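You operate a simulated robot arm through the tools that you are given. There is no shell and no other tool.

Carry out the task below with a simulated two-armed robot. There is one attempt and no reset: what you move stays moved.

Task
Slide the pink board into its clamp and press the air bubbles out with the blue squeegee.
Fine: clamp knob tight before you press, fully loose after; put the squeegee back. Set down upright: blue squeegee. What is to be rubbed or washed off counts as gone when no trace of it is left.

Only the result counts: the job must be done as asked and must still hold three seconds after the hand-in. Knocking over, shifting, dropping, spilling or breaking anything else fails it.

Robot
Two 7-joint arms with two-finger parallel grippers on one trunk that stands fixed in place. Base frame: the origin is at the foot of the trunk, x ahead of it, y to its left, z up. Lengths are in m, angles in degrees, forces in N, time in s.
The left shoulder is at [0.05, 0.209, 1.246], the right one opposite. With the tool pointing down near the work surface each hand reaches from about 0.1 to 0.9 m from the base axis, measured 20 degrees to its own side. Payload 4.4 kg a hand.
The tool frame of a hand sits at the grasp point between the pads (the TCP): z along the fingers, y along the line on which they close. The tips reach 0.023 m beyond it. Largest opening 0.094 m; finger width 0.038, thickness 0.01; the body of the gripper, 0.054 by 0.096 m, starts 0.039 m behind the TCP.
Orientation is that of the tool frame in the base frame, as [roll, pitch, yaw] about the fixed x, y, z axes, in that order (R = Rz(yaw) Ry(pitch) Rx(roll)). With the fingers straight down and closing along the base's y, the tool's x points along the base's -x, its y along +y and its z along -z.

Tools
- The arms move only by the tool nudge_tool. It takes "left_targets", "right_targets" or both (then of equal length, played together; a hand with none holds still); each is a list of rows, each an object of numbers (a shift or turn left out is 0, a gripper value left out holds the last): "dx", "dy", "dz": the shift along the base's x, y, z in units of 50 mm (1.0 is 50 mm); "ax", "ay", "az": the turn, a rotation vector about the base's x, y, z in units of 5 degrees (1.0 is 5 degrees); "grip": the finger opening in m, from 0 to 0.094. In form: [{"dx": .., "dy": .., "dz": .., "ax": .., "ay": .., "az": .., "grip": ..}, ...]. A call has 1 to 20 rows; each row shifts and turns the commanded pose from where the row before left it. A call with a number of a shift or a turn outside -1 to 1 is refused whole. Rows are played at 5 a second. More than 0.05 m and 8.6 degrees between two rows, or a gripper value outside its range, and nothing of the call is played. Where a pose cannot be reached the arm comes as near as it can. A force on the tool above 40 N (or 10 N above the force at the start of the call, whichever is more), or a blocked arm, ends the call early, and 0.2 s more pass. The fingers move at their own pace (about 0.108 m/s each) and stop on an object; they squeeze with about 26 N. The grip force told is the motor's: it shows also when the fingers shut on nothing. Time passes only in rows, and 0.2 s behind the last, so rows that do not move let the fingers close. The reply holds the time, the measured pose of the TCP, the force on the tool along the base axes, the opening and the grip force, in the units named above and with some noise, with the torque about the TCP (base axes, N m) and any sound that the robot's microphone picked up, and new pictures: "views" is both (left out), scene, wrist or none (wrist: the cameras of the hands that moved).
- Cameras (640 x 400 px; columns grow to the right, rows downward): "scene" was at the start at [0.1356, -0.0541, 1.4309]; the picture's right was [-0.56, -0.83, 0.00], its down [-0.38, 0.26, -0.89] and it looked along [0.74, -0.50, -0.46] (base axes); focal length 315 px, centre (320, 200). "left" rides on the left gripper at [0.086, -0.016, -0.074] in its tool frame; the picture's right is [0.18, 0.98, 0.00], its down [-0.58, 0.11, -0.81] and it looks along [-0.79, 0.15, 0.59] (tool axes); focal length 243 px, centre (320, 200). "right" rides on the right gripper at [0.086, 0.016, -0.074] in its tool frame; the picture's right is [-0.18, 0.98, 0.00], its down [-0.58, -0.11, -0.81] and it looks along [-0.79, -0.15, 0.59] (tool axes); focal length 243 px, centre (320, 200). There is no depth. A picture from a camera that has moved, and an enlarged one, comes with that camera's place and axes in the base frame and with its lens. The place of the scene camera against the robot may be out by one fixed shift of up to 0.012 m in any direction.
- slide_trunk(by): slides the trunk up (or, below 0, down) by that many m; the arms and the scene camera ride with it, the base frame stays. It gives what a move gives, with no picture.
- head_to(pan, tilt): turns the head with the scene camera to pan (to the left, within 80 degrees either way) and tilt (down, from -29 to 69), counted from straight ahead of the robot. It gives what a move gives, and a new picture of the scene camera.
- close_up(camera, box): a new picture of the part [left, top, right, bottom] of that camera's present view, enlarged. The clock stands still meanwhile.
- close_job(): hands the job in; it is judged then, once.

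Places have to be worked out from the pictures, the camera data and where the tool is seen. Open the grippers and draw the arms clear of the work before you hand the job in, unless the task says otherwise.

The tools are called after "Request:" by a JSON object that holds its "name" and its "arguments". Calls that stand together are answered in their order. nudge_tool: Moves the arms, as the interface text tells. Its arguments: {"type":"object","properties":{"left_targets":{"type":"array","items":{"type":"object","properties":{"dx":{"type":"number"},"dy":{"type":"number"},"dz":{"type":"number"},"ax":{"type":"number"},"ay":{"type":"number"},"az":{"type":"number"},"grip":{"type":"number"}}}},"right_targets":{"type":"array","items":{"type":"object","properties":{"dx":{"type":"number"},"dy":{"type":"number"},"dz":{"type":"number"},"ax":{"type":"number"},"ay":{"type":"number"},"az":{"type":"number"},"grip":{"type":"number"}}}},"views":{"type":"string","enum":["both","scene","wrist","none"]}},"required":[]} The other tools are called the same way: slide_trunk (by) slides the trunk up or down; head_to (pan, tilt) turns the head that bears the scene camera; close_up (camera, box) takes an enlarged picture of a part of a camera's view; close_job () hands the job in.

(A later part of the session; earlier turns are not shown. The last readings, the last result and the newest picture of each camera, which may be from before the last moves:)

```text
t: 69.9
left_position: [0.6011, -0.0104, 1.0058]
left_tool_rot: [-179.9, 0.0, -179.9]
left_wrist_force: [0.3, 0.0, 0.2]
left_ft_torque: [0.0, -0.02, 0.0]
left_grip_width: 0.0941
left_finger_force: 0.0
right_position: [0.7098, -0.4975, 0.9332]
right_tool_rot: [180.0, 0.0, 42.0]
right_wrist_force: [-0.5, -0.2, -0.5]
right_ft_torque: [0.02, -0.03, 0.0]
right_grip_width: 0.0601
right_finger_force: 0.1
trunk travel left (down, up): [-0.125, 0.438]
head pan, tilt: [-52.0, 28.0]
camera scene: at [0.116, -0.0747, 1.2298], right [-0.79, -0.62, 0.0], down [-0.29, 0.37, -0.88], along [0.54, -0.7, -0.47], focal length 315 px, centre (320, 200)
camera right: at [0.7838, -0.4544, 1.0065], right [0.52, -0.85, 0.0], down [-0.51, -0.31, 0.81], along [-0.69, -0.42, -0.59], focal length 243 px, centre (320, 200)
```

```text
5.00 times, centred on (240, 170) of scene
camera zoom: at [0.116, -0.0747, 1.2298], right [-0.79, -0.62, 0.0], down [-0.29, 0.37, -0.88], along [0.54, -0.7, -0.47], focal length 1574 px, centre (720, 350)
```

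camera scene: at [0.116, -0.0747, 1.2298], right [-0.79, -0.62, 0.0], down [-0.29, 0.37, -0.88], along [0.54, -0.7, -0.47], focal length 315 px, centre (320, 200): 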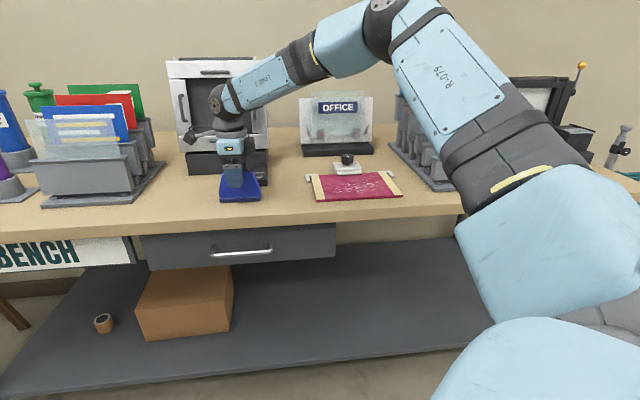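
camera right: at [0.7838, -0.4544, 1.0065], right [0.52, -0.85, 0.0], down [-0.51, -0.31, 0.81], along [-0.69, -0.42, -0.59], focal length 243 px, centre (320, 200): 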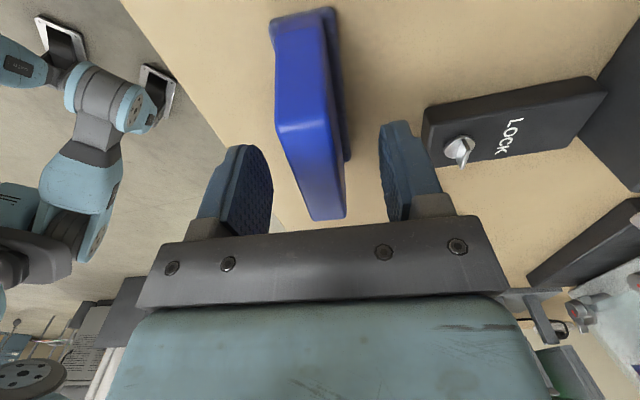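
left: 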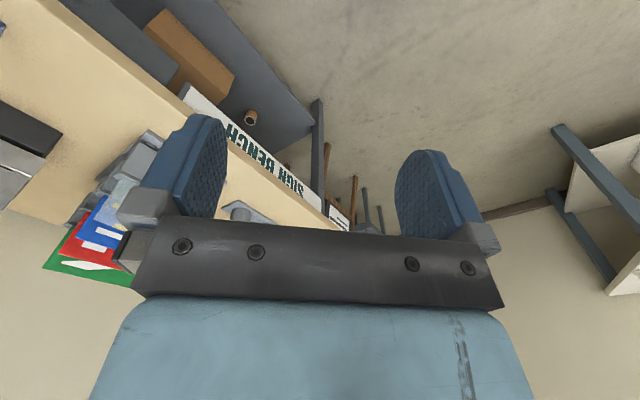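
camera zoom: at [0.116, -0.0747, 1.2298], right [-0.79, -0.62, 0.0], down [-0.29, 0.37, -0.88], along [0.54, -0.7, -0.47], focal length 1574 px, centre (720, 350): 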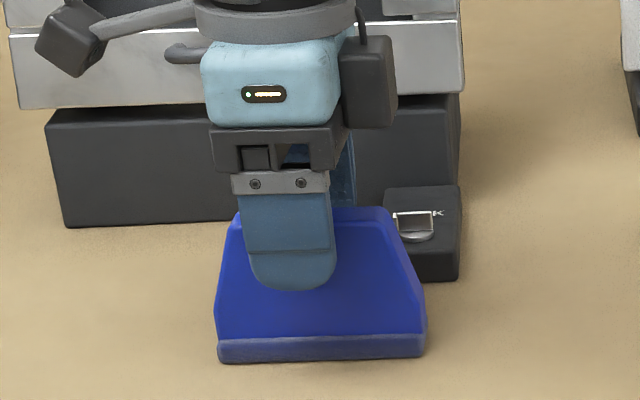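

The handle passes right through the grasp point between the tips. I close the fingers on it.

Request:
{"name": "nudge_tool", "arguments": {"right_targets": [{"grip": 0.0}, {}, {}, {}], "views": "wrist"}}

```text
t: 70.9
left_position: [0.6029, -0.0108, 1.0047]
left_tool_rot: [179.9, 0.0, 180.0]
left_wrist_force: [0.4, 0.0, 0.6]
left_ft_torque: [0.0, 0.01, 0.02]
left_grip_width: 0.0939
left_finger_force: 0.1
right_position: [0.7091, -0.4982, 0.9327]
right_tool_rot: [179.9, 0.1, 42.0]
right_wrist_force: [-0.1, 0.9, 0.1]
right_ft_torque: [0.04, 0.0, 0.02]
right_grip_width: 0.0217
right_finger_force: 25.7
trunk travel left (down, up): [-0.125, 0.438]
head pan, tilt: [-52.0, 28.0]
camera right: at [0.7839, -0.4545, 1.0065], right [0.52, -0.85, 0.0], down [-0.51, -0.31, 0.81], along [-0.69, -0.42, -0.59], focal length 243 px, centre (320, 200)
```

right: 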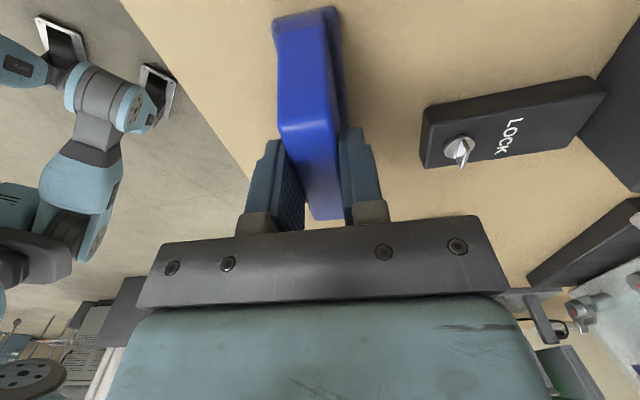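

The squeegee is held firmly at TCP (0.709, −0.498, 0.933), yaw 42° — I will put it back at exactly that pose. I lift it, carry it over the left end of the board and turn it so the blade runs front-to-back.

Request:
{"name": "nudge_tool", "arguments": {"right_targets": [{"dz": 0.6}, {"dz": 0.6}, {"dx": -0.149, "dy": -0.179, "az": 1}, {"dx": -0.149, "dy": -0.179, "az": 1}, {"dx": -0.149, "dy": -0.179, "az": 1}, {"dx": -0.149, "dy": -0.179, "az": 1}, {"dx": -0.149, "dy": -0.179, "az": 1}, {"dx": -0.149, "dy": -0.179, "az": 1}, {"dx": -0.149, "dy": -0.179, "az": 1}, {"dx": -0.149, "dy": -0.179, "az": 1}, {"dx": -0.149, "dy": -0.179, "az": 1}, {"dx": -0.149, "dy": -0.179, "az": 1}, {"dx": -0.149, "dy": -0.179, "az": 1}, {"dx": -0.149, "dy": -0.179, "az": 1}, {"dx": -0.149, "dy": -0.179, "az": 1}, {"dx": -0.149, "dy": -0.179, "az": 1}, {"dx": -0.149, "dy": -0.179, "az": 1}, {"dx": -0.149, "dy": -0.179, "az": 1}, {"dx": -0.149, "dy": -0.179, "az": 1}, {"dx": -0.149, "dy": -0.179, "az": 1}], "views": "both"}}

Request:
{"name": "close_up", "arguments": {"camera": "scene", "box": [280, 120, 424, 210]}}

```text
t: 75.1
left_position: [0.6011, -0.0094, 1.0063]
left_tool_rot: [180.0, 0.1, -179.9]
left_wrist_force: [0.2, 0.4, 0.0]
left_ft_torque: [0.0, -0.01, 0.03]
left_grip_width: 0.0939
left_finger_force: 0.0
right_position: [0.576, -0.6589, 0.9918]
right_tool_rot: [179.9, 0.1, 132.0]
right_wrist_force: [-0.5, 0.6, -1.5]
right_ft_torque: [0.01, 0.03, 0.01]
right_grip_width: 0.0219
right_finger_force: 26.1
trunk travel left (down, up): [-0.125, 0.438]
head pan, tilt: [-52.0, 28.0]
camera scene: at [0.116, -0.0751, 1.2298], right [-0.79, -0.62, 0.0], down [-0.29, 0.37, -0.88], along [0.54, -0.7, -0.47], focal length 315 px, centre (320, 200)
camera right: at [0.5298, -0.5856, 1.0666], right [0.85, 0.52, 0.0], down [0.31, -0.51, 0.81], along [0.42, -0.69, -0.59], focal length 243 px, centre (320, 200)
```

scene: 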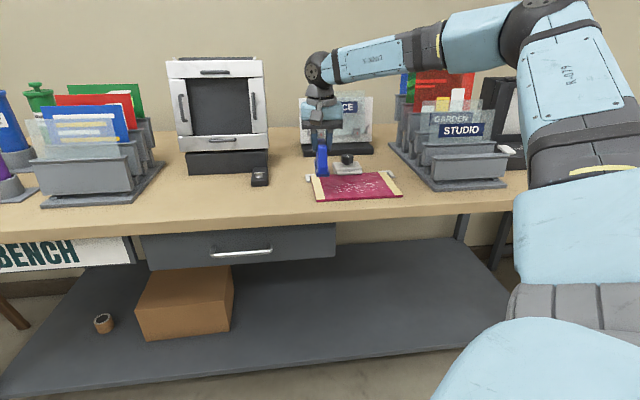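
right: 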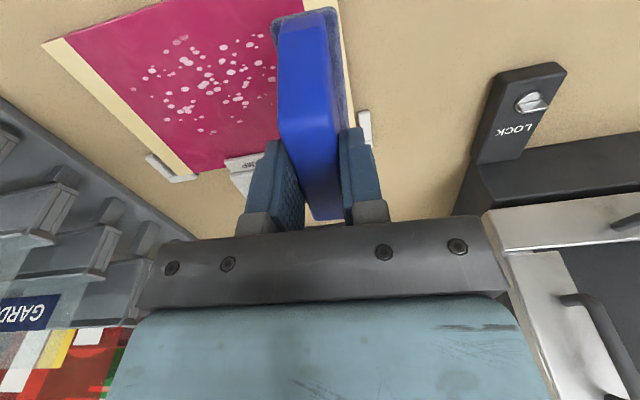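

```text
4.44 times, centred on (352, 165) of scene
camera zoom: at [0.116, -0.0751, 1.2298], right [-0.79, -0.62, 0.0], down [-0.29, 0.37, -0.88], along [0.54, -0.7, -0.47], focal length 1399 px, centre (178, 356)
```

zoom: 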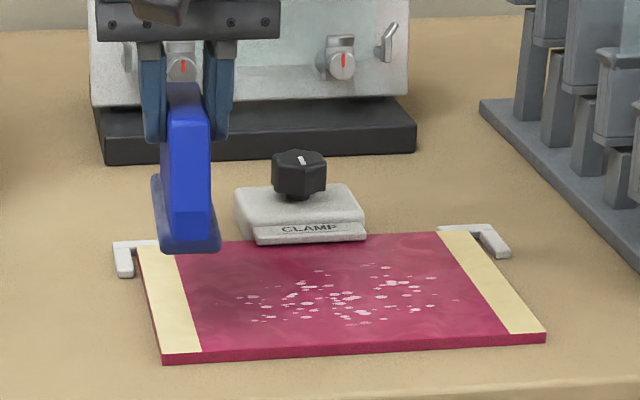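

The blade is over the left end of the board, back end about 17 mm short of the clamp lip. I straighten the last 3°, move 9 mm inward, and lower until it touches.

Request:
{"name": "nudge_tool", "arguments": {"right_targets": [{"az": 0.6, "dx": -0.13, "dy": -0.13}, {"dz": -0.5}, {"dz": -0.4}, {}], "views": "none"}}

Request:
{"name": "nudge_tool", "arguments": {"right_targets": [{"dz": -0.03}, {"dz": -0.03}, {"dz": -0.03}, {}], "views": "none"}}

Request:
{"name": "nudge_tool", "arguments": {"right_targets": [{"dz": -0.03}, {}], "views": "wrist"}}

```text
t: 76.1
left_position: [0.6018, -0.009, 1.006]
left_tool_rot: [-180.0, 0.0, -179.9]
left_wrist_force: [-0.3, 0.6, 0.2]
left_ft_torque: [-0.03, -0.03, 0.03]
left_grip_width: 0.094
left_finger_force: 0.1
right_position: [0.5707, -0.6645, 0.9478]
right_tool_rot: [179.9, 0.0, 135.0]
right_wrist_force: [0.0, 0.2, -1.3]
right_ft_torque: [-0.01, -0.01, 0.05]
right_grip_width: 0.0218
right_finger_force: 26.2
trunk travel left (down, up): [-0.125, 0.438]
head pan, tilt: [-52.0, 28.0]
```

```text
t: 77.1
left_position: [0.6019, -0.0105, 1.0045]
left_tool_rot: [180.0, 0.0, -180.0]
left_wrist_force: [0.0, -0.5, 0.5]
left_ft_torque: [0.03, 0.01, -0.01]
left_grip_width: 0.0939
left_finger_force: 0.0
right_position: [0.5704, -0.664, 0.9435]
right_tool_rot: [179.9, -0.1, 135.0]
right_wrist_force: [-0.7, 1.0, -1.2]
right_ft_torque: [0.01, 0.02, 0.02]
right_grip_width: 0.0218
right_finger_force: 25.9
trunk travel left (down, up): [-0.125, 0.438]
head pan, tilt: [-52.0, 28.0]
```

```text
t: 77.7
left_position: [0.6011, -0.0109, 1.006]
left_tool_rot: [179.9, 0.1, 180.0]
left_wrist_force: [0.1, 0.7, -0.6]
left_ft_torque: [0.01, 0.05, 0.01]
left_grip_width: 0.0938
left_finger_force: 0.1
right_position: [0.5696, -0.6646, 0.9431]
right_tool_rot: [179.8, 0.0, 135.0]
right_wrist_force: [0.1, -0.1, -0.7]
right_ft_torque: [0.01, -0.05, 0.01]
right_grip_width: 0.0217
right_finger_force: 25.5
trunk travel left (down, up): [-0.125, 0.438]
head pan, tilt: [-52.0, 28.0]
camera right: at [0.5203, -0.5943, 1.0159], right [0.82, 0.57, 0.0], down [0.33, -0.49, 0.81], along [0.46, -0.66, -0.59], focal length 243 px, centre (320, 200)
```

right: 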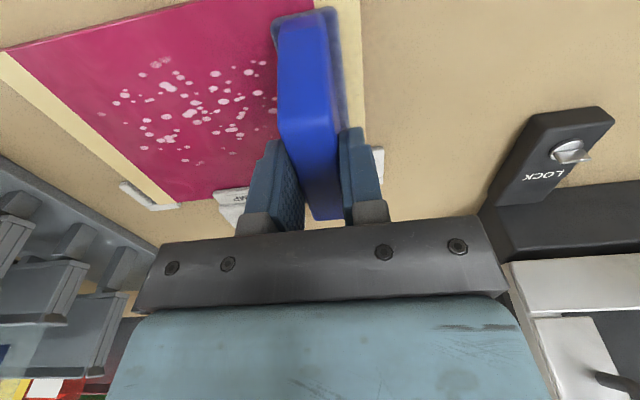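

No contact yet at z≈0.942. I lower further in 1 mm steps.

Request:
{"name": "nudge_tool", "arguments": {"right_targets": [{"dz": -0.02}, {"dz": -0.02}, {}], "views": "none"}}

Request:
{"name": "nudge_tool", "arguments": {"right_targets": [{"dz": -0.02}, {}], "views": "none"}}

```text
t: 78.5
left_position: [0.602, -0.0095, 1.006]
left_tool_rot: [-180.0, 0.0, -179.9]
left_wrist_force: [0.0, 0.0, 0.0]
left_ft_torque: [0.0, 0.01, 0.0]
left_grip_width: 0.0939
left_finger_force: 0.1
right_position: [0.571, -0.6638, 0.9404]
right_tool_rot: [179.9, 0.1, 135.1]
right_wrist_force: [-0.4, -2.4, 2.8]
right_ft_torque: [0.02, 0.12, 0.06]
right_grip_width: 0.0219
right_finger_force: 25.5
trunk travel left (down, up): [-0.125, 0.438]
head pan, tilt: [-52.0, 28.0]
```

```text
t: 79.1
left_position: [0.6015, -0.0102, 1.0058]
left_tool_rot: [180.0, 0.0, 179.9]
left_wrist_force: [0.3, -1.1, 0.0]
left_ft_torque: [0.04, 0.0, 0.0]
left_grip_width: 0.0938
left_finger_force: 0.0
right_position: [0.5708, -0.6641, 0.941]
right_tool_rot: [179.9, 0.1, 134.9]
right_wrist_force: [2.5, -1.5, 10.3]
right_ft_torque: [0.17, 0.21, 0.01]
right_grip_width: 0.0218
right_finger_force: 26.1
trunk travel left (down, up): [-0.125, 0.438]
head pan, tilt: [-52.0, 28.0]
```

Contact: about 11 N downward at TCP z 0.941. I start the stroke toward the right end, first 5 cm, and read the force.

Request:
{"name": "nudge_tool", "arguments": {"right_targets": [{"dx": -0.1, "dy": -0.1}, {"dx": -0.1, "dy": -0.1}, {"dx": -0.1, "dy": -0.1}, {"dx": -0.1, "dy": -0.1}, {"dx": -0.1, "dy": -0.1}, {"dx": -0.1, "dy": -0.1}, {"dx": -0.1, "dy": -0.1}, {}], "views": "both"}}

Request:
{"name": "close_up", "arguments": {"camera": "scene", "box": [296, 130, 424, 210]}}

```text
t: 80.9
left_position: [0.6007, -0.008, 1.0059]
left_tool_rot: [-179.9, 0.0, 179.9]
left_wrist_force: [-0.8, 1.2, 0.2]
left_ft_torque: [0.01, 0.02, 0.01]
left_grip_width: 0.0941
left_finger_force: 0.1
right_position: [0.5357, -0.7, 0.9413]
right_tool_rot: [-179.9, 0.1, 135.0]
right_wrist_force: [2.0, 1.9, 9.9]
right_ft_torque: [0.31, 0.12, -0.08]
right_grip_width: 0.0218
right_finger_force: 26.2
trunk travel left (down, up): [-0.125, 0.438]
head pan, tilt: [-52.0, 28.0]
camera scene: at [0.1155, -0.0735, 1.23], right [-0.79, -0.62, 0.0], down [-0.29, 0.37, -0.88], along [0.54, -0.7, -0.47], focal length 315 px, centre (320, 200)
camera right: at [0.4849, -0.6289, 1.0142], right [0.82, 0.57, 0.0], down [0.33, -0.49, 0.81], along [0.46, -0.67, -0.59], focal length 243 px, centre (320, 200)
```

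scene: 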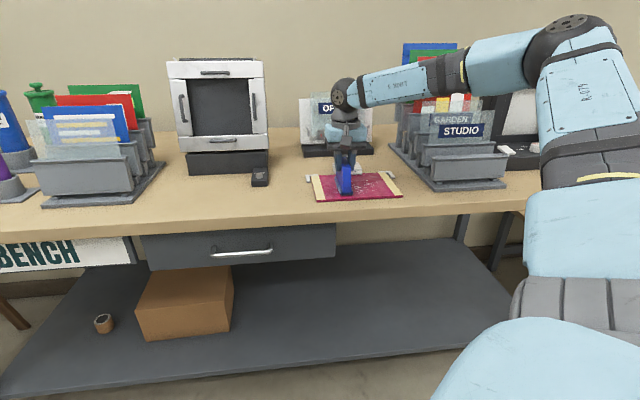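
right: 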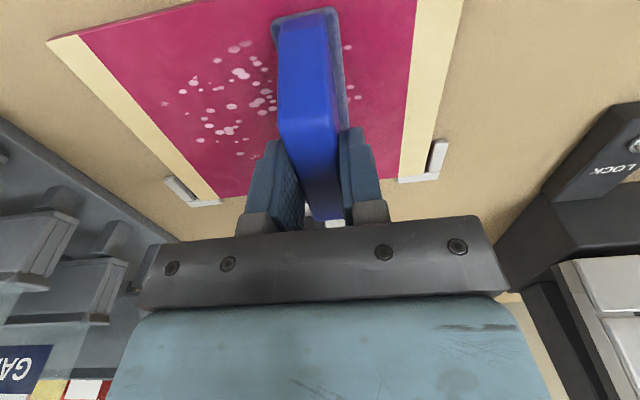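

```text
5.00 times, centred on (360, 170) of scene
camera zoom: at [0.1155, -0.0735, 1.23], right [-0.79, -0.62, 0.0], down [-0.29, 0.37, -0.88], along [0.54, -0.7, -0.47], focal length 1574 px, centre (120, 350)
```

zoom: 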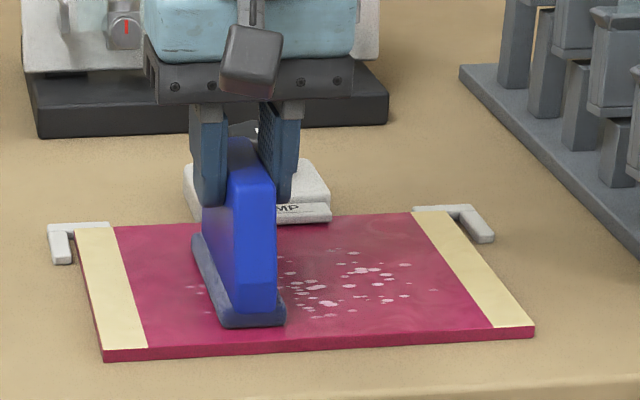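

It wipes well at about 10 N; a few faint dots remain behind, so several passes may be needed. I press a touch more and continue to the right end.

Request:
{"name": "nudge_tool", "arguments": {"right_targets": [{"dz": -0.01, "dx": -0.1, "dy": -0.1}, {"dx": -0.1, "dy": -0.1}, {"dx": -0.1, "dy": -0.1}, {"dx": -0.1, "dy": -0.1}, {"dx": -0.1, "dy": -0.1}, {"dx": -0.1, "dy": -0.1}, {"dx": -0.1, "dy": -0.1}, {"dx": -0.1, "dy": -0.1}, {"dx": -0.1, "dy": -0.1}, {"dx": -0.1, "dy": -0.1}, {"dx": -0.1, "dy": -0.1}, {"dx": -0.1, "dy": -0.1}, {"dx": -0.1, "dy": -0.1}, {"dx": -0.1, "dy": -0.1}, {"dx": -0.1, "dy": -0.1}, {"dx": -0.1, "dy": -0.1}, {"dx": -0.1, "dy": -0.1}, {}], "views": "both"}}

Request:
{"name": "close_up", "arguments": {"camera": "scene", "box": [296, 130, 424, 210]}}

Request:
{"name": "close_up", "arguments": {"camera": "right", "box": [240, 0, 560, 200]}}

```text
t: 84.7
left_position: [0.6021, -0.0077, 1.0061]
left_tool_rot: [-179.9, 0.0, -180.0]
left_wrist_force: [-0.4, 0.6, -0.1]
left_ft_torque: [0.03, 0.02, 0.04]
left_grip_width: 0.0942
left_finger_force: 0.0
right_position: [0.4508, -0.783, 0.9406]
right_tool_rot: [-180.0, 0.1, 134.9]
right_wrist_force: [3.6, 2.9, 12.1]
right_ft_torque: [0.15, -0.03, -0.03]
right_grip_width: 0.0217
right_finger_force: 25.8
trunk travel left (down, up): [-0.125, 0.438]
head pan, tilt: [-52.0, 28.0]
camera scene: at [0.1155, -0.0731, 1.23], right [-0.79, -0.62, 0.0], down [-0.29, 0.37, -0.88], along [0.54, -0.7, -0.47], focal length 315 px, centre (320, 200)
camera right: at [0.3992, -0.7124, 1.014], right [0.82, 0.57, 0.0], down [0.33, -0.49, 0.81], along [0.46, -0.67, -0.59], focal length 243 px, centre (320, 200)
```

scene: 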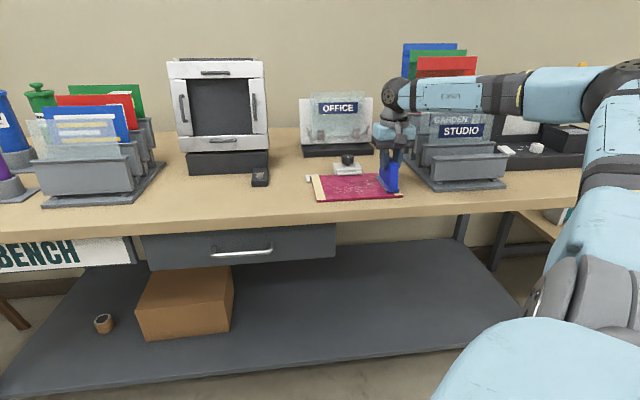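
right: 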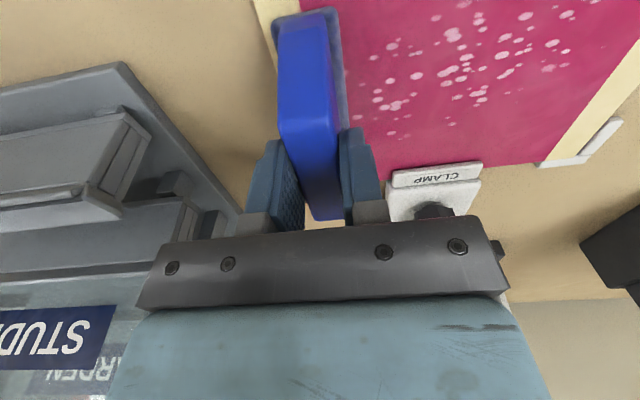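

```text
5.00 times, centred on (360, 170) of scene
camera zoom: at [0.1155, -0.0731, 1.23], right [-0.79, -0.62, 0.0], down [-0.29, 0.37, -0.88], along [0.54, -0.7, -0.47], focal length 1574 px, centre (120, 350)
```

zoom: 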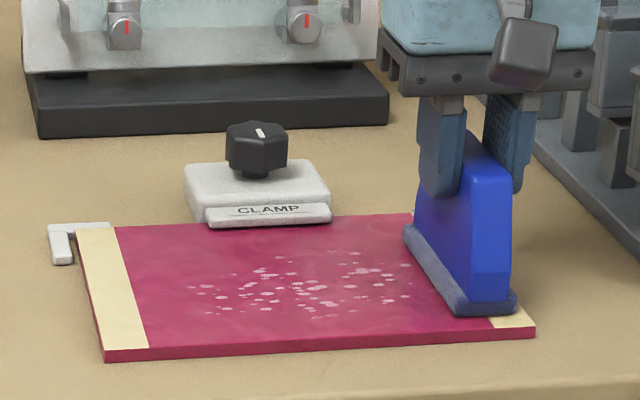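

```text
2.00 times, centred on (400, 100) of right
camera zoom: at [0.3992, -0.7124, 1.014], right [0.82, 0.57, 0.0], down [0.33, -0.49, 0.81], along [0.46, -0.67, -0.59], focal length 485 px, centre (160, 400)
```

zoom: 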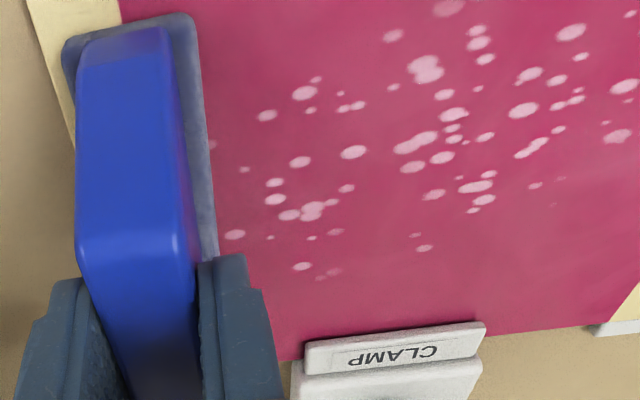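

The bubbles have only faded a little after one pass, so they need repeated strokes. I stroke back to the left with slightly more pressure.

Request:
{"name": "nudge_tool", "arguments": {"right_targets": [{"dz": -0.012}, {"dx": 0.133, "dy": 0.133}, {"dx": 0.133, "dy": 0.133}, {"dx": 0.133, "dy": 0.133}, {"dx": 0.133, "dy": 0.133}, {"dx": 0.133, "dy": 0.133}, {"dx": 0.133, "dy": 0.133}, {"dx": 0.133, "dy": 0.133}, {"dx": 0.133, "dy": 0.133}, {"dx": 0.133, "dy": 0.133}, {"dx": 0.133, "dy": 0.133}, {"dx": 0.133, "dy": 0.133}, {"dx": 0.133, "dy": 0.133}, {"dx": 0.133, "dy": 0.133}, {"dx": 0.133, "dy": 0.133}, {"dx": 0.133, "dy": 0.133}, {"dx": 0.133, "dy": 0.133}, {"dx": 0.133, "dy": 0.133}, {}], "views": "both"}}

Request:
{"name": "close_up", "arguments": {"camera": "scene", "box": [296, 130, 424, 210]}}

```text
t: 88.7
left_position: [0.6001, -0.01, 1.0059]
left_tool_rot: [-180.0, 0.0, -180.0]
left_wrist_force: [-0.9, -0.4, -0.7]
left_ft_torque: [0.01, 0.0, 0.03]
left_grip_width: 0.0939
left_finger_force: 0.0
right_position: [0.5625, -0.6688, 0.94]
right_tool_rot: [179.9, 0.1, 135.1]
right_wrist_force: [-2.3, -0.8, 7.9]
right_ft_torque: [-0.37, -0.18, -0.12]
right_grip_width: 0.0217
right_finger_force: 26.0
trunk travel left (down, up): [-0.125, 0.438]
head pan, tilt: [-52.0, 28.0]
camera scene: at [0.1152, -0.074, 1.2299], right [-0.79, -0.62, 0.0], down [-0.29, 0.37, -0.88], along [0.54, -0.7, -0.47], focal length 315 px, centre (320, 200)
camera right: at [0.5127, -0.5994, 1.0139], right [0.82, 0.57, 0.0], down [0.33, -0.49, 0.81], along [0.46, -0.66, -0.59], focal length 243 px, centre (320, 200)
```

scene: 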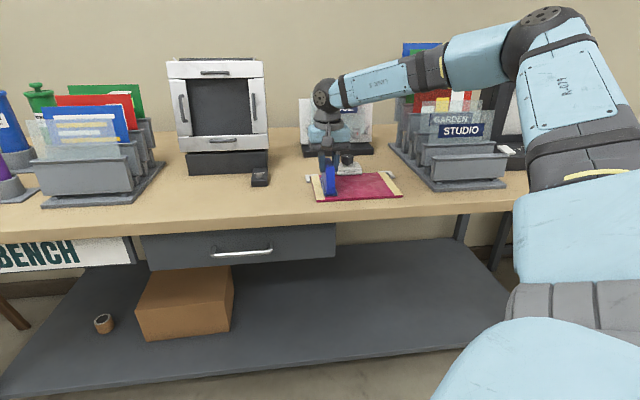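
right: 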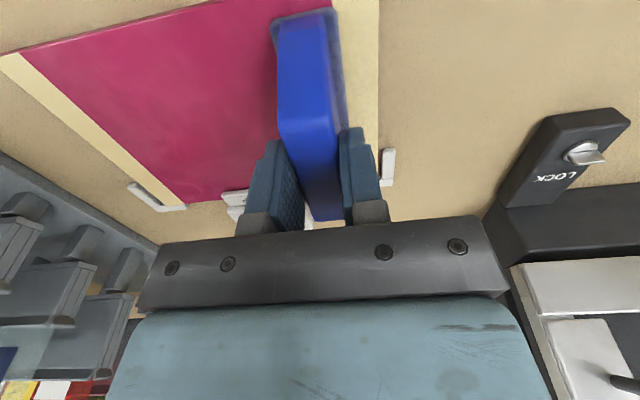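

```text
5.00 times, centred on (360, 170) of scene
camera zoom: at [0.1152, -0.074, 1.2299], right [-0.79, -0.62, 0.0], down [-0.29, 0.37, -0.88], along [0.54, -0.7, -0.47], focal length 1574 px, centre (120, 350)
```

zoom: 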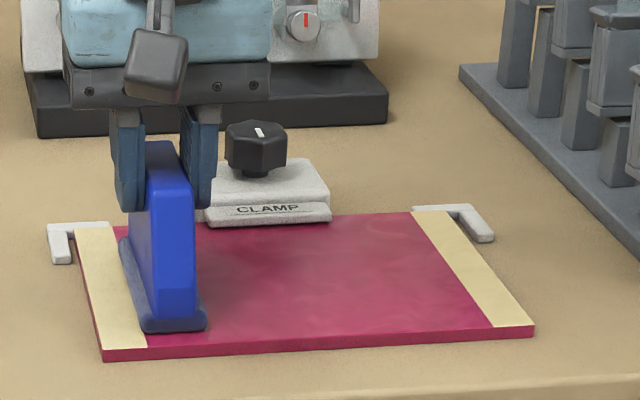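

The return stroke seems to have cleared all the bubbles. I check closely for traces.

Request:
{"name": "close_up", "arguments": {"camera": "right", "box": [0, 0, 320, 200]}}

Request:
{"name": "close_up", "arguments": {"camera": "scene", "box": [320, 165, 400, 215]}}

```text
2.00 times, centred on (160, 100) of right
camera zoom: at [0.5127, -0.5994, 1.0139], right [0.82, 0.57, 0.0], down [0.33, -0.49, 0.81], along [0.46, -0.66, -0.59], focal length 485 px, centre (640, 400)
```

zoom: 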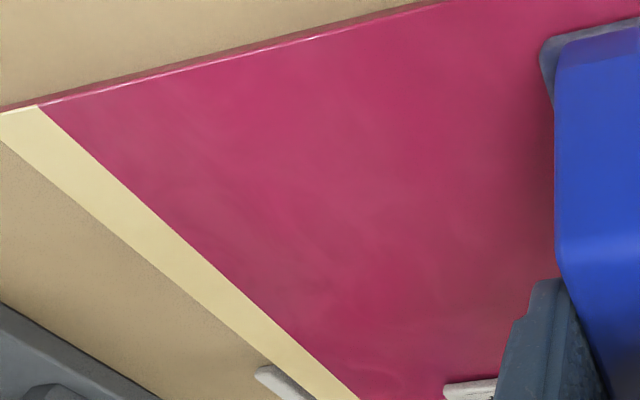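

```text
8.00 times, centred on (360, 190) of scene
camera zoom: at [0.1152, -0.074, 1.2299], right [-0.79, -0.62, 0.0], down [-0.29, 0.37, -0.88], along [0.54, -0.7, -0.47], focal length 2519 px, centre (0, 280)
```

zoom: 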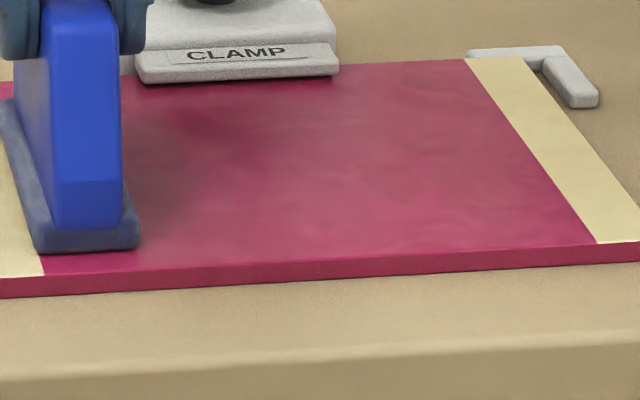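

No trace is visible. For safety I make one more round trip with the same pressure, ending at the left end.

Request:
{"name": "nudge_tool", "arguments": {"right_targets": [{"dz": -0.008}, {"dx": -0.133, "dy": -0.133}, {"dx": -0.133, "dy": -0.133}, {"dx": -0.133, "dy": -0.133}, {"dx": -0.133, "dy": -0.133}, {"dx": -0.133, "dy": -0.133}, {"dx": -0.133, "dy": -0.133}, {"dx": -0.133, "dy": -0.133}, {"dx": -0.133, "dy": -0.133}, {"dx": -0.133, "dy": -0.133}, {"dx": -0.133, "dy": -0.133}, {"dx": -0.133, "dy": -0.133}, {"dx": -0.133, "dy": -0.133}, {"dx": -0.133, "dy": -0.133}, {"dx": -0.133, "dy": -0.133}, {"dx": -0.133, "dy": -0.133}, {"dx": -0.133, "dy": -0.133}, {"dx": -0.133, "dy": -0.133}, {}], "views": "wrist"}}

Request:
{"name": "close_up", "arguments": {"camera": "right", "box": [320, 0, 640, 200]}}

Request:
{"name": "nudge_tool", "arguments": {"right_targets": [{}, {"dx": 0.133, "dy": 0.133}, {"dx": 0.133, "dy": 0.133}, {"dx": 0.133, "dy": 0.133}, {"dx": 0.133, "dy": 0.133}, {"dx": 0.133, "dy": 0.133}, {"dx": 0.133, "dy": 0.133}, {"dx": 0.133, "dy": 0.133}, {"dx": 0.133, "dy": 0.133}, {"dx": 0.133, "dy": 0.133}, {"dx": 0.133, "dy": 0.133}, {"dx": 0.133, "dy": 0.133}, {"dx": 0.133, "dy": 0.133}, {"dx": 0.133, "dy": 0.133}, {"dx": 0.133, "dy": 0.133}, {"dx": 0.133, "dy": 0.133}, {"dx": 0.133, "dy": 0.133}, {"dx": 0.133, "dy": 0.133}, {}], "views": "wrist"}}

```text
t: 92.7
left_position: [0.602, -0.009, 1.0054]
left_tool_rot: [-180.0, -0.1, -179.9]
left_wrist_force: [-0.1, 0.5, 0.3]
left_ft_torque: [-0.01, 0.0, 0.01]
left_grip_width: 0.0942
left_finger_force: 0.1
right_position: [0.4492, -0.7831, 0.9393]
right_tool_rot: [-180.0, 0.1, 134.9]
right_wrist_force: [5.0, 2.9, 14.7]
right_ft_torque: [0.08, -0.07, 0.0]
right_grip_width: 0.0218
right_finger_force: 26.3
trunk travel left (down, up): [-0.125, 0.438]
head pan, tilt: [-52.0, 28.0]
camera right: at [0.3993, -0.7129, 1.0134], right [0.82, 0.57, 0.0], down [0.33, -0.49, 0.81], along [0.46, -0.67, -0.59], focal length 243 px, centre (320, 200)
```

right: 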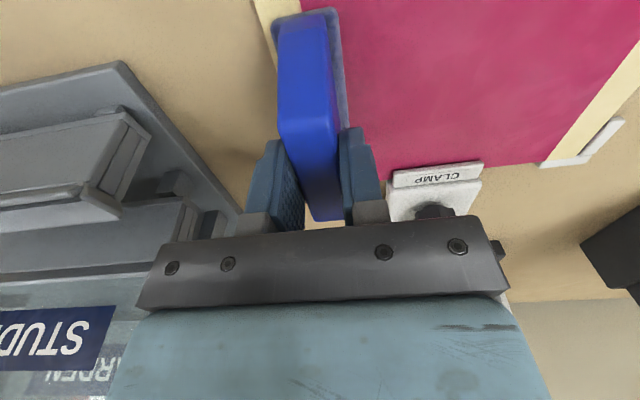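

```text
2.00 times, centred on (480, 100) of right
camera zoom: at [0.3993, -0.7129, 1.0134], right [0.82, 0.57, 0.0], down [0.33, -0.49, 0.81], along [0.46, -0.67, -0.59], focal length 485 px, centre (0, 400)
```

zoom: 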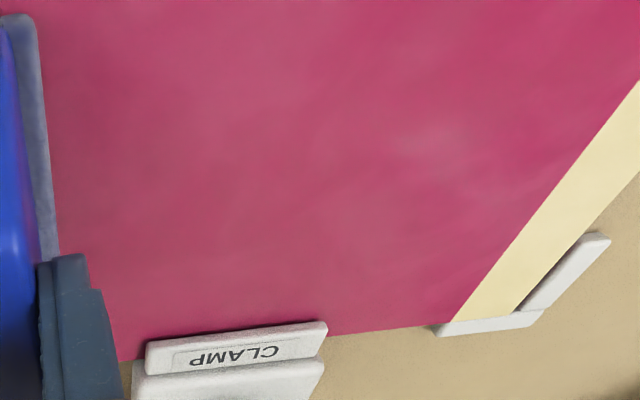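

```text
t: 96.7
left_position: [0.6, -0.0083, 1.0074]
left_tool_rot: [-179.9, 0.1, -180.0]
left_wrist_force: [0.1, -0.1, -0.3]
left_ft_torque: [0.02, -0.02, 0.0]
left_grip_width: 0.0941
left_finger_force: 0.0
right_position: [0.5634, -0.6704, 0.939]
right_tool_rot: [179.9, 0.2, 135.1]
right_wrist_force: [-3.7, -3.4, 18.1]
right_ft_torque: [-0.02, 0.33, 0.03]
right_grip_width: 0.0218
right_finger_force: 26.1
trunk travel left (down, up): [-0.125, 0.438]
head pan, tilt: [-52.0, 28.0]
camera right: at [0.5128, -0.6001, 1.0131], right [0.82, 0.57, 0.0], down [0.33, -0.49, 0.81], along [0.46, -0.67, -0.59], focal length 243 px, centre (320, 200)
```

right: 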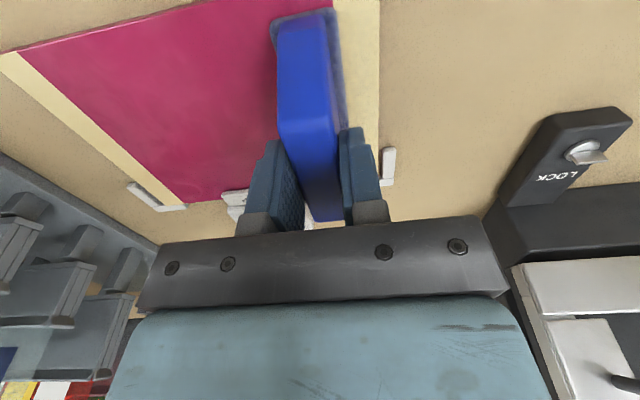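

The board is clean end to end. I lift the squeegee and carry it back to its place, turning it back to 42°.

Request:
{"name": "nudge_tool", "arguments": {"right_targets": [{"dz": 0.55}, {"dz": 0.6}, {"dx": 0.162, "dy": 0.191, "az": -1}, {"dx": 0.162, "dy": 0.191, "az": -1}, {"dx": 0.162, "dy": 0.191, "az": -1}, {"dx": 0.162, "dy": 0.191, "az": -1}, {"dx": 0.162, "dy": 0.191, "az": -1}, {"dx": 0.162, "dy": 0.191, "az": -1}, {"dx": 0.162, "dy": 0.191, "az": -1}, {"dx": 0.162, "dy": 0.191, "az": -1}, {"dx": 0.162, "dy": 0.191, "az": -1}, {"dx": 0.162, "dy": 0.191, "az": -1}, {"dx": 0.162, "dy": 0.191, "az": -1}, {"dx": 0.162, "dy": 0.191, "az": -1}, {"dx": 0.162, "dy": 0.191, "az": -1}, {"dx": 0.162, "dy": 0.191, "az": -1}, {"dx": 0.162, "dy": 0.191, "az": -1}, {"dx": 0.162, "dy": 0.191, "az": -1}, {"dx": 0.162, "dy": 0.191, "az": -1}, {"dx": 0.162, "dy": 0.191, "az": -1}], "views": "none"}}

Request:
{"name": "nudge_tool", "arguments": {"right_targets": [{"az": -0.6}, {}], "views": "both"}}

```text
t: 100.9
left_position: [0.6026, -0.0091, 1.0051]
left_tool_rot: [180.0, 0.1, -180.0]
left_wrist_force: [0.7, -0.2, 0.4]
left_ft_torque: [-0.02, -0.02, -0.01]
left_grip_width: 0.0941
left_finger_force: 0.1
right_position: [0.7103, -0.4968, 0.9939]
right_tool_rot: [179.9, 0.0, 44.9]
right_wrist_force: [-0.4, -0.1, -2.4]
right_ft_torque: [-0.01, 0.0, 0.0]
right_grip_width: 0.0215
right_finger_force: 25.8
trunk travel left (down, up): [-0.125, 0.438]
head pan, tilt: [-52.0, 28.0]
```

```text
t: 101.5
left_position: [0.6019, -0.0102, 1.0059]
left_tool_rot: [-180.0, 0.0, 180.0]
left_wrist_force: [0.2, -0.1, 0.5]
left_ft_torque: [-0.02, 0.03, 0.02]
left_grip_width: 0.094
left_finger_force: 0.0
right_position: [0.7114, -0.4969, 0.9952]
right_tool_rot: [180.0, 0.1, 42.0]
right_wrist_force: [0.5, -1.0, -1.5]
right_ft_torque: [0.03, -0.01, -0.02]
right_grip_width: 0.0217
right_finger_force: 26.0
trunk travel left (down, up): [-0.125, 0.438]
head pan, tilt: [-52.0, 28.0]
camera scene: at [0.1162, -0.0748, 1.2298], right [-0.79, -0.62, 0.0], down [-0.29, 0.37, -0.88], along [0.54, -0.7, -0.47], focal length 315 px, centre (320, 200)
camera right: at [0.7843, -0.454, 1.0692], right [0.52, -0.85, 0.0], down [-0.51, -0.31, 0.81], along [-0.69, -0.42, -0.59], focal length 243 px, centre (320, 200)
```

scene: 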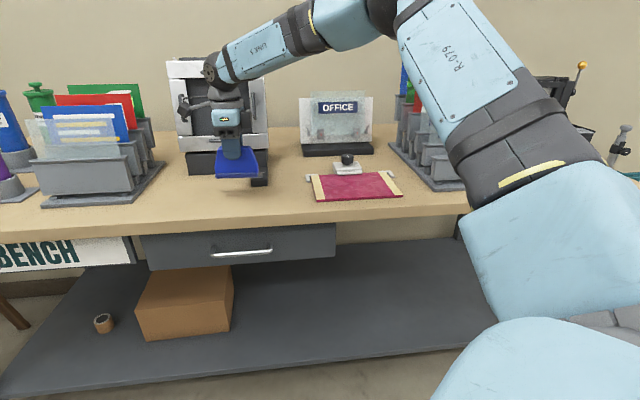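
right: 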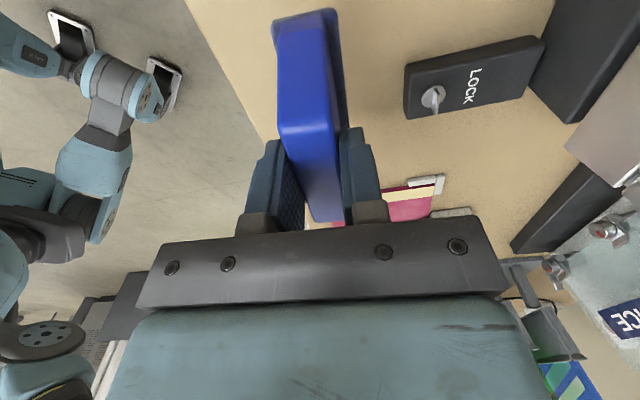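

It is back over its place, within about 1.5 mm. I correct that and lower until the base touches the bench at about z 0.933.

Request:
{"name": "nudge_tool", "arguments": {"right_targets": [{"dx": -0.025, "dy": -0.02, "dz": -0.5}, {"dz": -0.5}, {"dz": -0.13}, {}], "views": "none"}}

Request:
{"name": "nudge_tool", "arguments": {"right_targets": [{"dz": -0.02}, {"dz": -0.02}, {"dz": -0.02}, {}], "views": "both"}}

```text
t: 102.5
left_position: [0.603, -0.0099, 1.0065]
left_tool_rot: [-180.0, 0.0, 180.0]
left_wrist_force: [-0.1, 0.8, -0.8]
left_ft_torque: [0.03, -0.01, -0.03]
left_grip_width: 0.094
left_finger_force: 0.1
right_position: [0.7081, -0.4981, 0.9386]
right_tool_rot: [180.0, 0.1, 42.1]
right_wrist_force: [0.3, 0.3, -1.4]
right_ft_torque: [0.0, 0.0, -0.01]
right_grip_width: 0.0215
right_finger_force: 25.8
trunk travel left (down, up): [-0.125, 0.438]
head pan, tilt: [-52.0, 28.0]
```

```text
t: 103.5
left_position: [0.6018, -0.0103, 1.0056]
left_tool_rot: [-180.0, 0.0, -179.9]
left_wrist_force: [0.6, 0.0, -0.1]
left_ft_torque: [-0.02, -0.02, -0.02]
left_grip_width: 0.0939
left_finger_force: 0.0
right_position: [0.7089, -0.4995, 0.9353]
right_tool_rot: [180.0, 0.1, 42.1]
right_wrist_force: [0.4, 0.3, -1.5]
right_ft_torque: [0.01, -0.02, 0.03]
right_grip_width: 0.0217
right_finger_force: 25.7
trunk travel left (down, up): [-0.125, 0.438]
head pan, tilt: [-52.0, 28.0]
camera scene: at [0.1162, -0.0749, 1.2298], right [-0.79, -0.62, 0.0], down [-0.29, 0.37, -0.88], along [0.54, -0.7, -0.47], focal length 315 px, centre (320, 200)
camera right: at [0.7828, -0.4552, 1.009], right [0.52, -0.85, 0.0], down [-0.51, -0.31, 0.81], along [-0.69, -0.42, -0.59], focal length 243 px, centre (320, 200)
```

scene: 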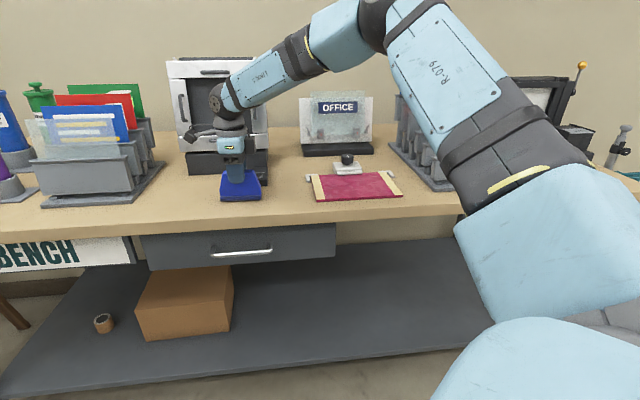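
right: 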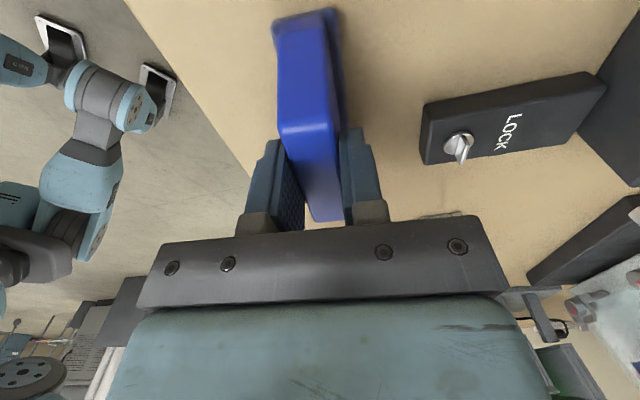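

Not touching yet (weight still −1.5 N in hand). I lower another couple of millimetres in small steps.

Request:
{"name": "nudge_tool", "arguments": {"right_targets": [{"dz": -0.02}, {"dz": -0.02}, {}], "views": "none"}}

Request:
{"name": "nudge_tool", "arguments": {"right_targets": [{"dz": -0.015}, {}], "views": "none"}}

```text
t: 104.3
left_position: [0.6021, -0.0101, 1.0056]
left_tool_rot: [-180.0, 0.0, 180.0]
left_wrist_force: [-0.1, -0.1, 0.3]
left_ft_torque: [-0.03, 0.01, -0.03]
left_grip_width: 0.0939
left_finger_force: 0.1
right_position: [0.708, -0.4987, 0.9335]
right_tool_rot: [180.0, 0.0, 42.0]
right_wrist_force: [0.2, 0.7, -1.9]
right_ft_torque: [-0.03, 0.03, -0.01]
right_grip_width: 0.0217
right_finger_force: 25.9
trunk travel left (down, up): [-0.125, 0.438]
head pan, tilt: [-52.0, 28.0]
```

```text
t: 104.9
left_position: [0.6019, -0.0091, 1.0065]
left_tool_rot: [180.0, -0.1, -180.0]
left_wrist_force: [0.7, 0.1, -0.2]
left_ft_torque: [-0.02, 0.0, 0.01]
left_grip_width: 0.094
left_finger_force: 0.2
right_position: [0.7088, -0.4985, 0.9333]
right_tool_rot: [179.8, 0.1, 42.0]
right_wrist_force: [-1.5, 0.8, -2.1]
right_ft_torque: [0.02, -0.03, -0.05]
right_grip_width: 0.0218
right_finger_force: 26.0
trunk travel left (down, up): [-0.125, 0.438]
head pan, tilt: [-52.0, 28.0]
```

Request:
{"name": "nudge_tool", "arguments": {"right_targets": [{"dz": -0.015}, {}], "views": "none"}}

Request:
{"name": "nudge_tool", "arguments": {"right_targets": [{"dz": -0.015}, {}], "views": "none"}}

```text
t: 105.5
left_position: [0.6016, -0.011, 1.0059]
left_tool_rot: [180.0, 0.0, 180.0]
left_wrist_force: [0.3, -0.1, 0.3]
left_ft_torque: [0.03, -0.02, -0.01]
left_grip_width: 0.0936
left_finger_force: 0.0
right_position: [0.7098, -0.4975, 0.9319]
right_tool_rot: [179.9, 0.0, 42.0]
right_wrist_force: [0.3, -0.4, -1.8]
right_ft_torque: [-0.02, -0.01, 0.0]
right_grip_width: 0.0218
right_finger_force: 26.0
trunk travel left (down, up): [-0.125, 0.438]
head pan, tilt: [-52.0, 28.0]
```

```text
t: 106.1
left_position: [0.6015, -0.0106, 1.0069]
left_tool_rot: [-180.0, 0.1, -179.9]
left_wrist_force: [-0.3, 0.9, 0.3]
left_ft_torque: [0.02, 0.01, 0.0]
left_grip_width: 0.0939
left_finger_force: 0.1
right_position: [0.7095, -0.4983, 0.9311]
right_tool_rot: [179.9, 0.0, 42.0]
right_wrist_force: [-0.1, 0.4, 1.5]
right_ft_torque: [-0.06, 0.18, -0.01]
right_grip_width: 0.0216
right_finger_force: 25.5
trunk travel left (down, up): [-0.125, 0.438]
head pan, tilt: [-52.0, 28.0]
```

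The base now rests on the bench (force changed to +1.5 N). I open the fingers to 60 mm, rise clear and check it stands.

Request:
{"name": "nudge_tool", "arguments": {"right_targets": [{"grip": 0.06}, {}, {}, {"dz": 0.5}, {"dz": 0.8}, {"dz": 0.8}, {}], "views": "both"}}

Request:
{"name": "close_up", "arguments": {"camera": "scene", "box": [192, 150, 288, 210]}}

```text
t: 107.7
left_position: [0.6019, -0.0093, 1.006]
left_tool_rot: [180.0, 0.0, 180.0]
left_wrist_force: [0.5, -0.6, -0.9]
left_ft_torque: [0.0, -0.03, -0.01]
left_grip_width: 0.0942
left_finger_force: 0.1
right_position: [0.7091, -0.4992, 1.0368]
right_tool_rot: [-180.0, 0.0, 42.0]
right_wrist_force: [-0.1, -0.3, -0.2]
right_ft_torque: [0.0, 0.02, 0.0]
right_grip_width: 0.0597
right_finger_force: 0.0
trunk travel left (down, up): [-0.125, 0.438]
head pan, tilt: [-52.0, 28.0]
camera scene: at [0.1165, -0.0751, 1.2297], right [-0.79, -0.62, 0.0], down [-0.29, 0.37, -0.88], along [0.54, -0.7, -0.47], focal length 315 px, centre (320, 200)
camera right: at [0.7834, -0.4547, 1.1104], right [0.52, -0.85, 0.0], down [-0.5, -0.31, 0.81], along [-0.69, -0.42, -0.59], focal length 243 px, centre (320, 200)
```

scene: 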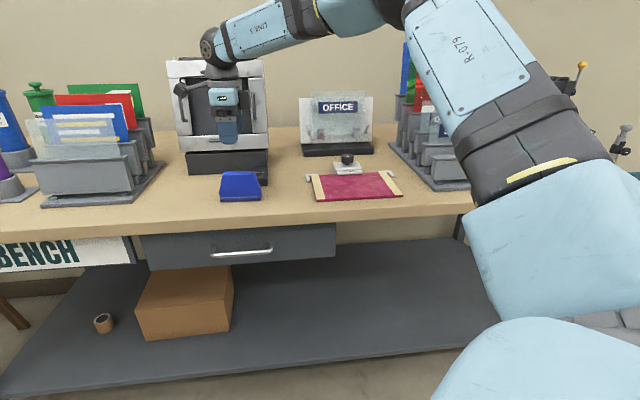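
right: 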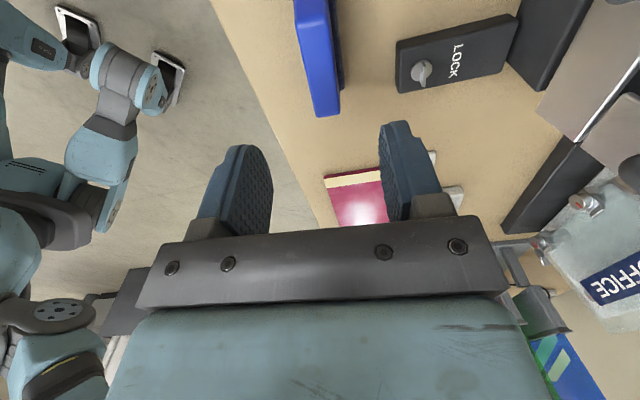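

```text
6.67 times, centred on (240, 180) of scene
camera zoom: at [0.1165, -0.0751, 1.2297], right [-0.79, -0.62, 0.0], down [-0.29, 0.37, -0.88], along [0.54, -0.7, -0.47], focal length 2099 px, centre (853, 333)
```

zoom: 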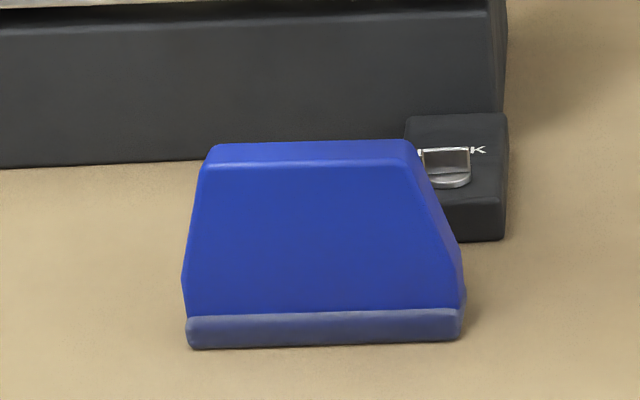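

The squeegee stands upright in its old place. Now I go back over the knob at yaw 15° with the fingers open, to loosen it counter-clockwise.

Request:
{"name": "nudge_tool", "arguments": {"right_targets": [{"dx": -0.68, "dy": -0.68, "az": -0.54}, {"dx": -0.68, "dy": -0.68, "az": -0.54, "grip": 0.094}, {"dx": -0.68, "dy": -0.68, "az": -0.54}, {"dx": -0.68, "dy": -0.68, "az": -0.54}, {"dx": -0.68, "dy": -0.68, "az": -0.54}, {"dx": -0.68, "dy": -0.68, "az": -0.54}, {"dx": 0.48, "dy": -0.54, "dz": -0.285, "az": -0.54}, {"dx": 0.48, "dy": -0.54, "dz": -0.285, "az": -0.54}, {"dx": 0.48, "dy": -0.54, "dz": -0.285, "az": -0.54}, {"dx": 0.48, "dy": -0.54, "dz": -0.285, "az": -0.54}, {}], "views": "wrist"}}

Request:
{"name": "close_up", "arguments": {"camera": "right", "box": [240, 50, 400, 150]}}

Request:
{"name": "close_up", "arguments": {"camera": "scene", "box": [296, 130, 424, 210]}}

```text
t: 110.1
left_position: [0.6011, -0.0091, 1.0058]
left_tool_rot: [-180.0, 0.0, -180.0]
left_wrist_force: [0.0, 0.2, 0.2]
left_ft_torque: [-0.04, 0.01, 0.01]
left_grip_width: 0.0941
left_finger_force: 0.1
right_position: [0.6005, -0.8111, 0.9817]
right_tool_rot: [179.9, 0.0, 15.0]
right_wrist_force: [0.6, -0.1, 0.4]
right_ft_torque: [0.01, 0.03, -0.03]
right_grip_width: 0.0939
right_finger_force: 0.0
trunk travel left (down, up): [-0.125, 0.438]
head pan, tilt: [-52.0, 28.0]
camera right: at [0.6874, -0.806, 1.0557], right [0.08, -1.0, 0.0], down [-0.59, -0.04, 0.81], along [-0.8, -0.06, -0.59], focal length 243 px, centre (320, 200)
```

right: 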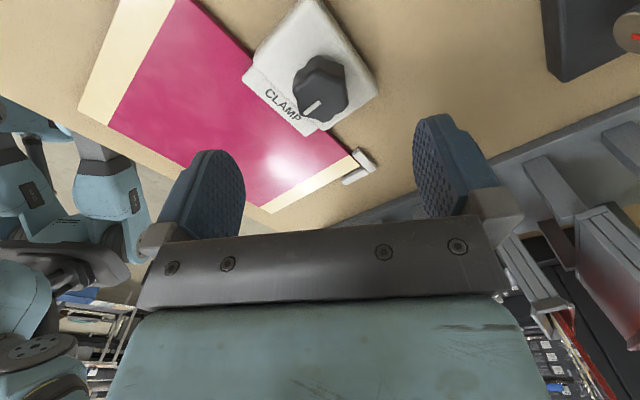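

```text
4.00 times, centred on (320, 100) of right
camera zoom: at [0.6874, -0.806, 1.0557], right [0.08, -1.0, 0.0], down [-0.59, -0.04, 0.81], along [-0.8, -0.06, -0.59], focal length 970 px, centre (320, 600)
```

zoom: 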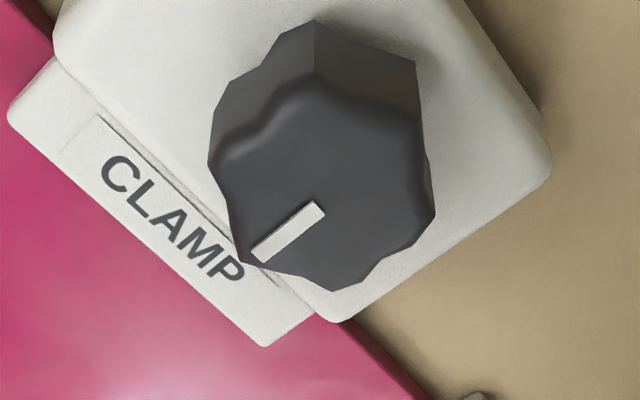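

```text
5.00 times, centred on (360, 170) of scene
camera zoom: at [0.1156, -0.0742, 1.23], right [-0.79, -0.62, 0.0], down [-0.29, 0.37, -0.88], along [0.54, -0.7, -0.47], focal length 1574 px, centre (120, 350)
```

zoom: 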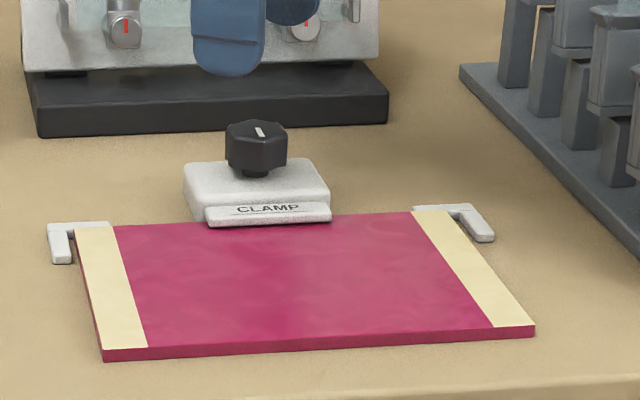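

The board is clean and the knob is centred under the hand. I lower to z≈0.916 and close on it.

Request:
{"name": "nudge_tool", "arguments": {"right_targets": [{"dz": -0.5}, {"dz": -0.5}, {"dz": -0.31}, {}, {"grip": 0.0}, {}, {}, {}], "views": "wrist"}}

```text
t: 111.9
left_position: [0.6012, -0.0111, 1.0051]
left_tool_rot: [-179.9, 0.1, 180.0]
left_wrist_force: [0.4, -0.6, 0.7]
left_ft_torque: [-0.01, 0.0, 0.01]
left_grip_width: 0.0941
left_finger_force: 0.1
right_position: [0.6002, -0.8115, 0.9136]
right_tool_rot: [179.8, 0.1, 15.0]
right_wrist_force: [3.8, -10.9, 2.9]
right_ft_torque: [-0.46, 0.06, 0.12]
right_grip_width: 0.0352
right_finger_force: 45.1
trunk travel left (down, up): [-0.125, 0.438]
head pan, tilt: [-52.0, 28.0]
camera right: at [0.6871, -0.8067, 0.9873], right [0.08, -1.0, 0.0], down [-0.59, -0.04, 0.81], along [-0.8, -0.06, -0.59], focal length 243 px, centre (320, 200)
```

right: 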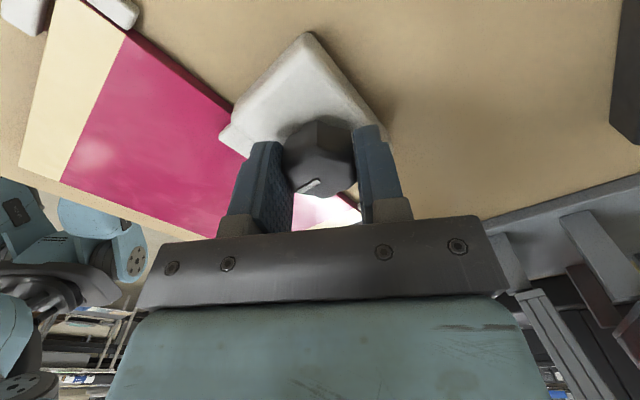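

Knob gripped with a small side force. I ease it and turn counter-clockwise in short calls, correcting as before.

Request:
{"name": "nudge_tool", "arguments": {"right_targets": [{"dx": 0.004, "dy": -0.012, "dz": 0.004}, {"az": 0.5}, {"az": 0.5}, {"az": 0.5}, {}], "views": "none"}}

Request:
{"name": "nudge_tool", "arguments": {"right_targets": [{"az": 0.5}, {"az": 0.5}, {"az": 0.5}, {}], "views": "none"}}

```text
t: 113.1
left_position: [0.6013, -0.0104, 1.0067]
left_tool_rot: [-179.9, 0.0, -180.0]
left_wrist_force: [-0.1, 0.1, 0.6]
left_ft_torque: [0.02, -0.01, -0.02]
left_grip_width: 0.0943
left_finger_force: 0.1
right_position: [0.5998, -0.8127, 0.9141]
right_tool_rot: [-179.9, 0.2, 22.5]
right_wrist_force: [-12.8, 5.3, -7.3]
right_ft_torque: [0.4, 0.16, 0.01]
right_grip_width: 0.0352
right_finger_force: 45.2
trunk travel left (down, up): [-0.125, 0.438]
head pan, tilt: [-52.0, 28.0]
```

```text
t: 114.1
left_position: [0.6022, -0.0105, 1.0057]
left_tool_rot: [-180.0, 0.0, -180.0]
left_wrist_force: [0.5, 0.0, -0.5]
left_ft_torque: [0.02, -0.01, 0.02]
left_grip_width: 0.0939
left_finger_force: 0.1
right_position: [0.5997, -0.8118, 0.9137]
right_tool_rot: [-179.9, 0.0, 30.2]
right_wrist_force: [-21.3, 15.0, -13.6]
right_ft_torque: [0.02, 0.89, -0.02]
right_grip_width: 0.0354
right_finger_force: 45.4
trunk travel left (down, up): [-0.125, 0.438]
head pan, tilt: [-52.0, 28.0]
```

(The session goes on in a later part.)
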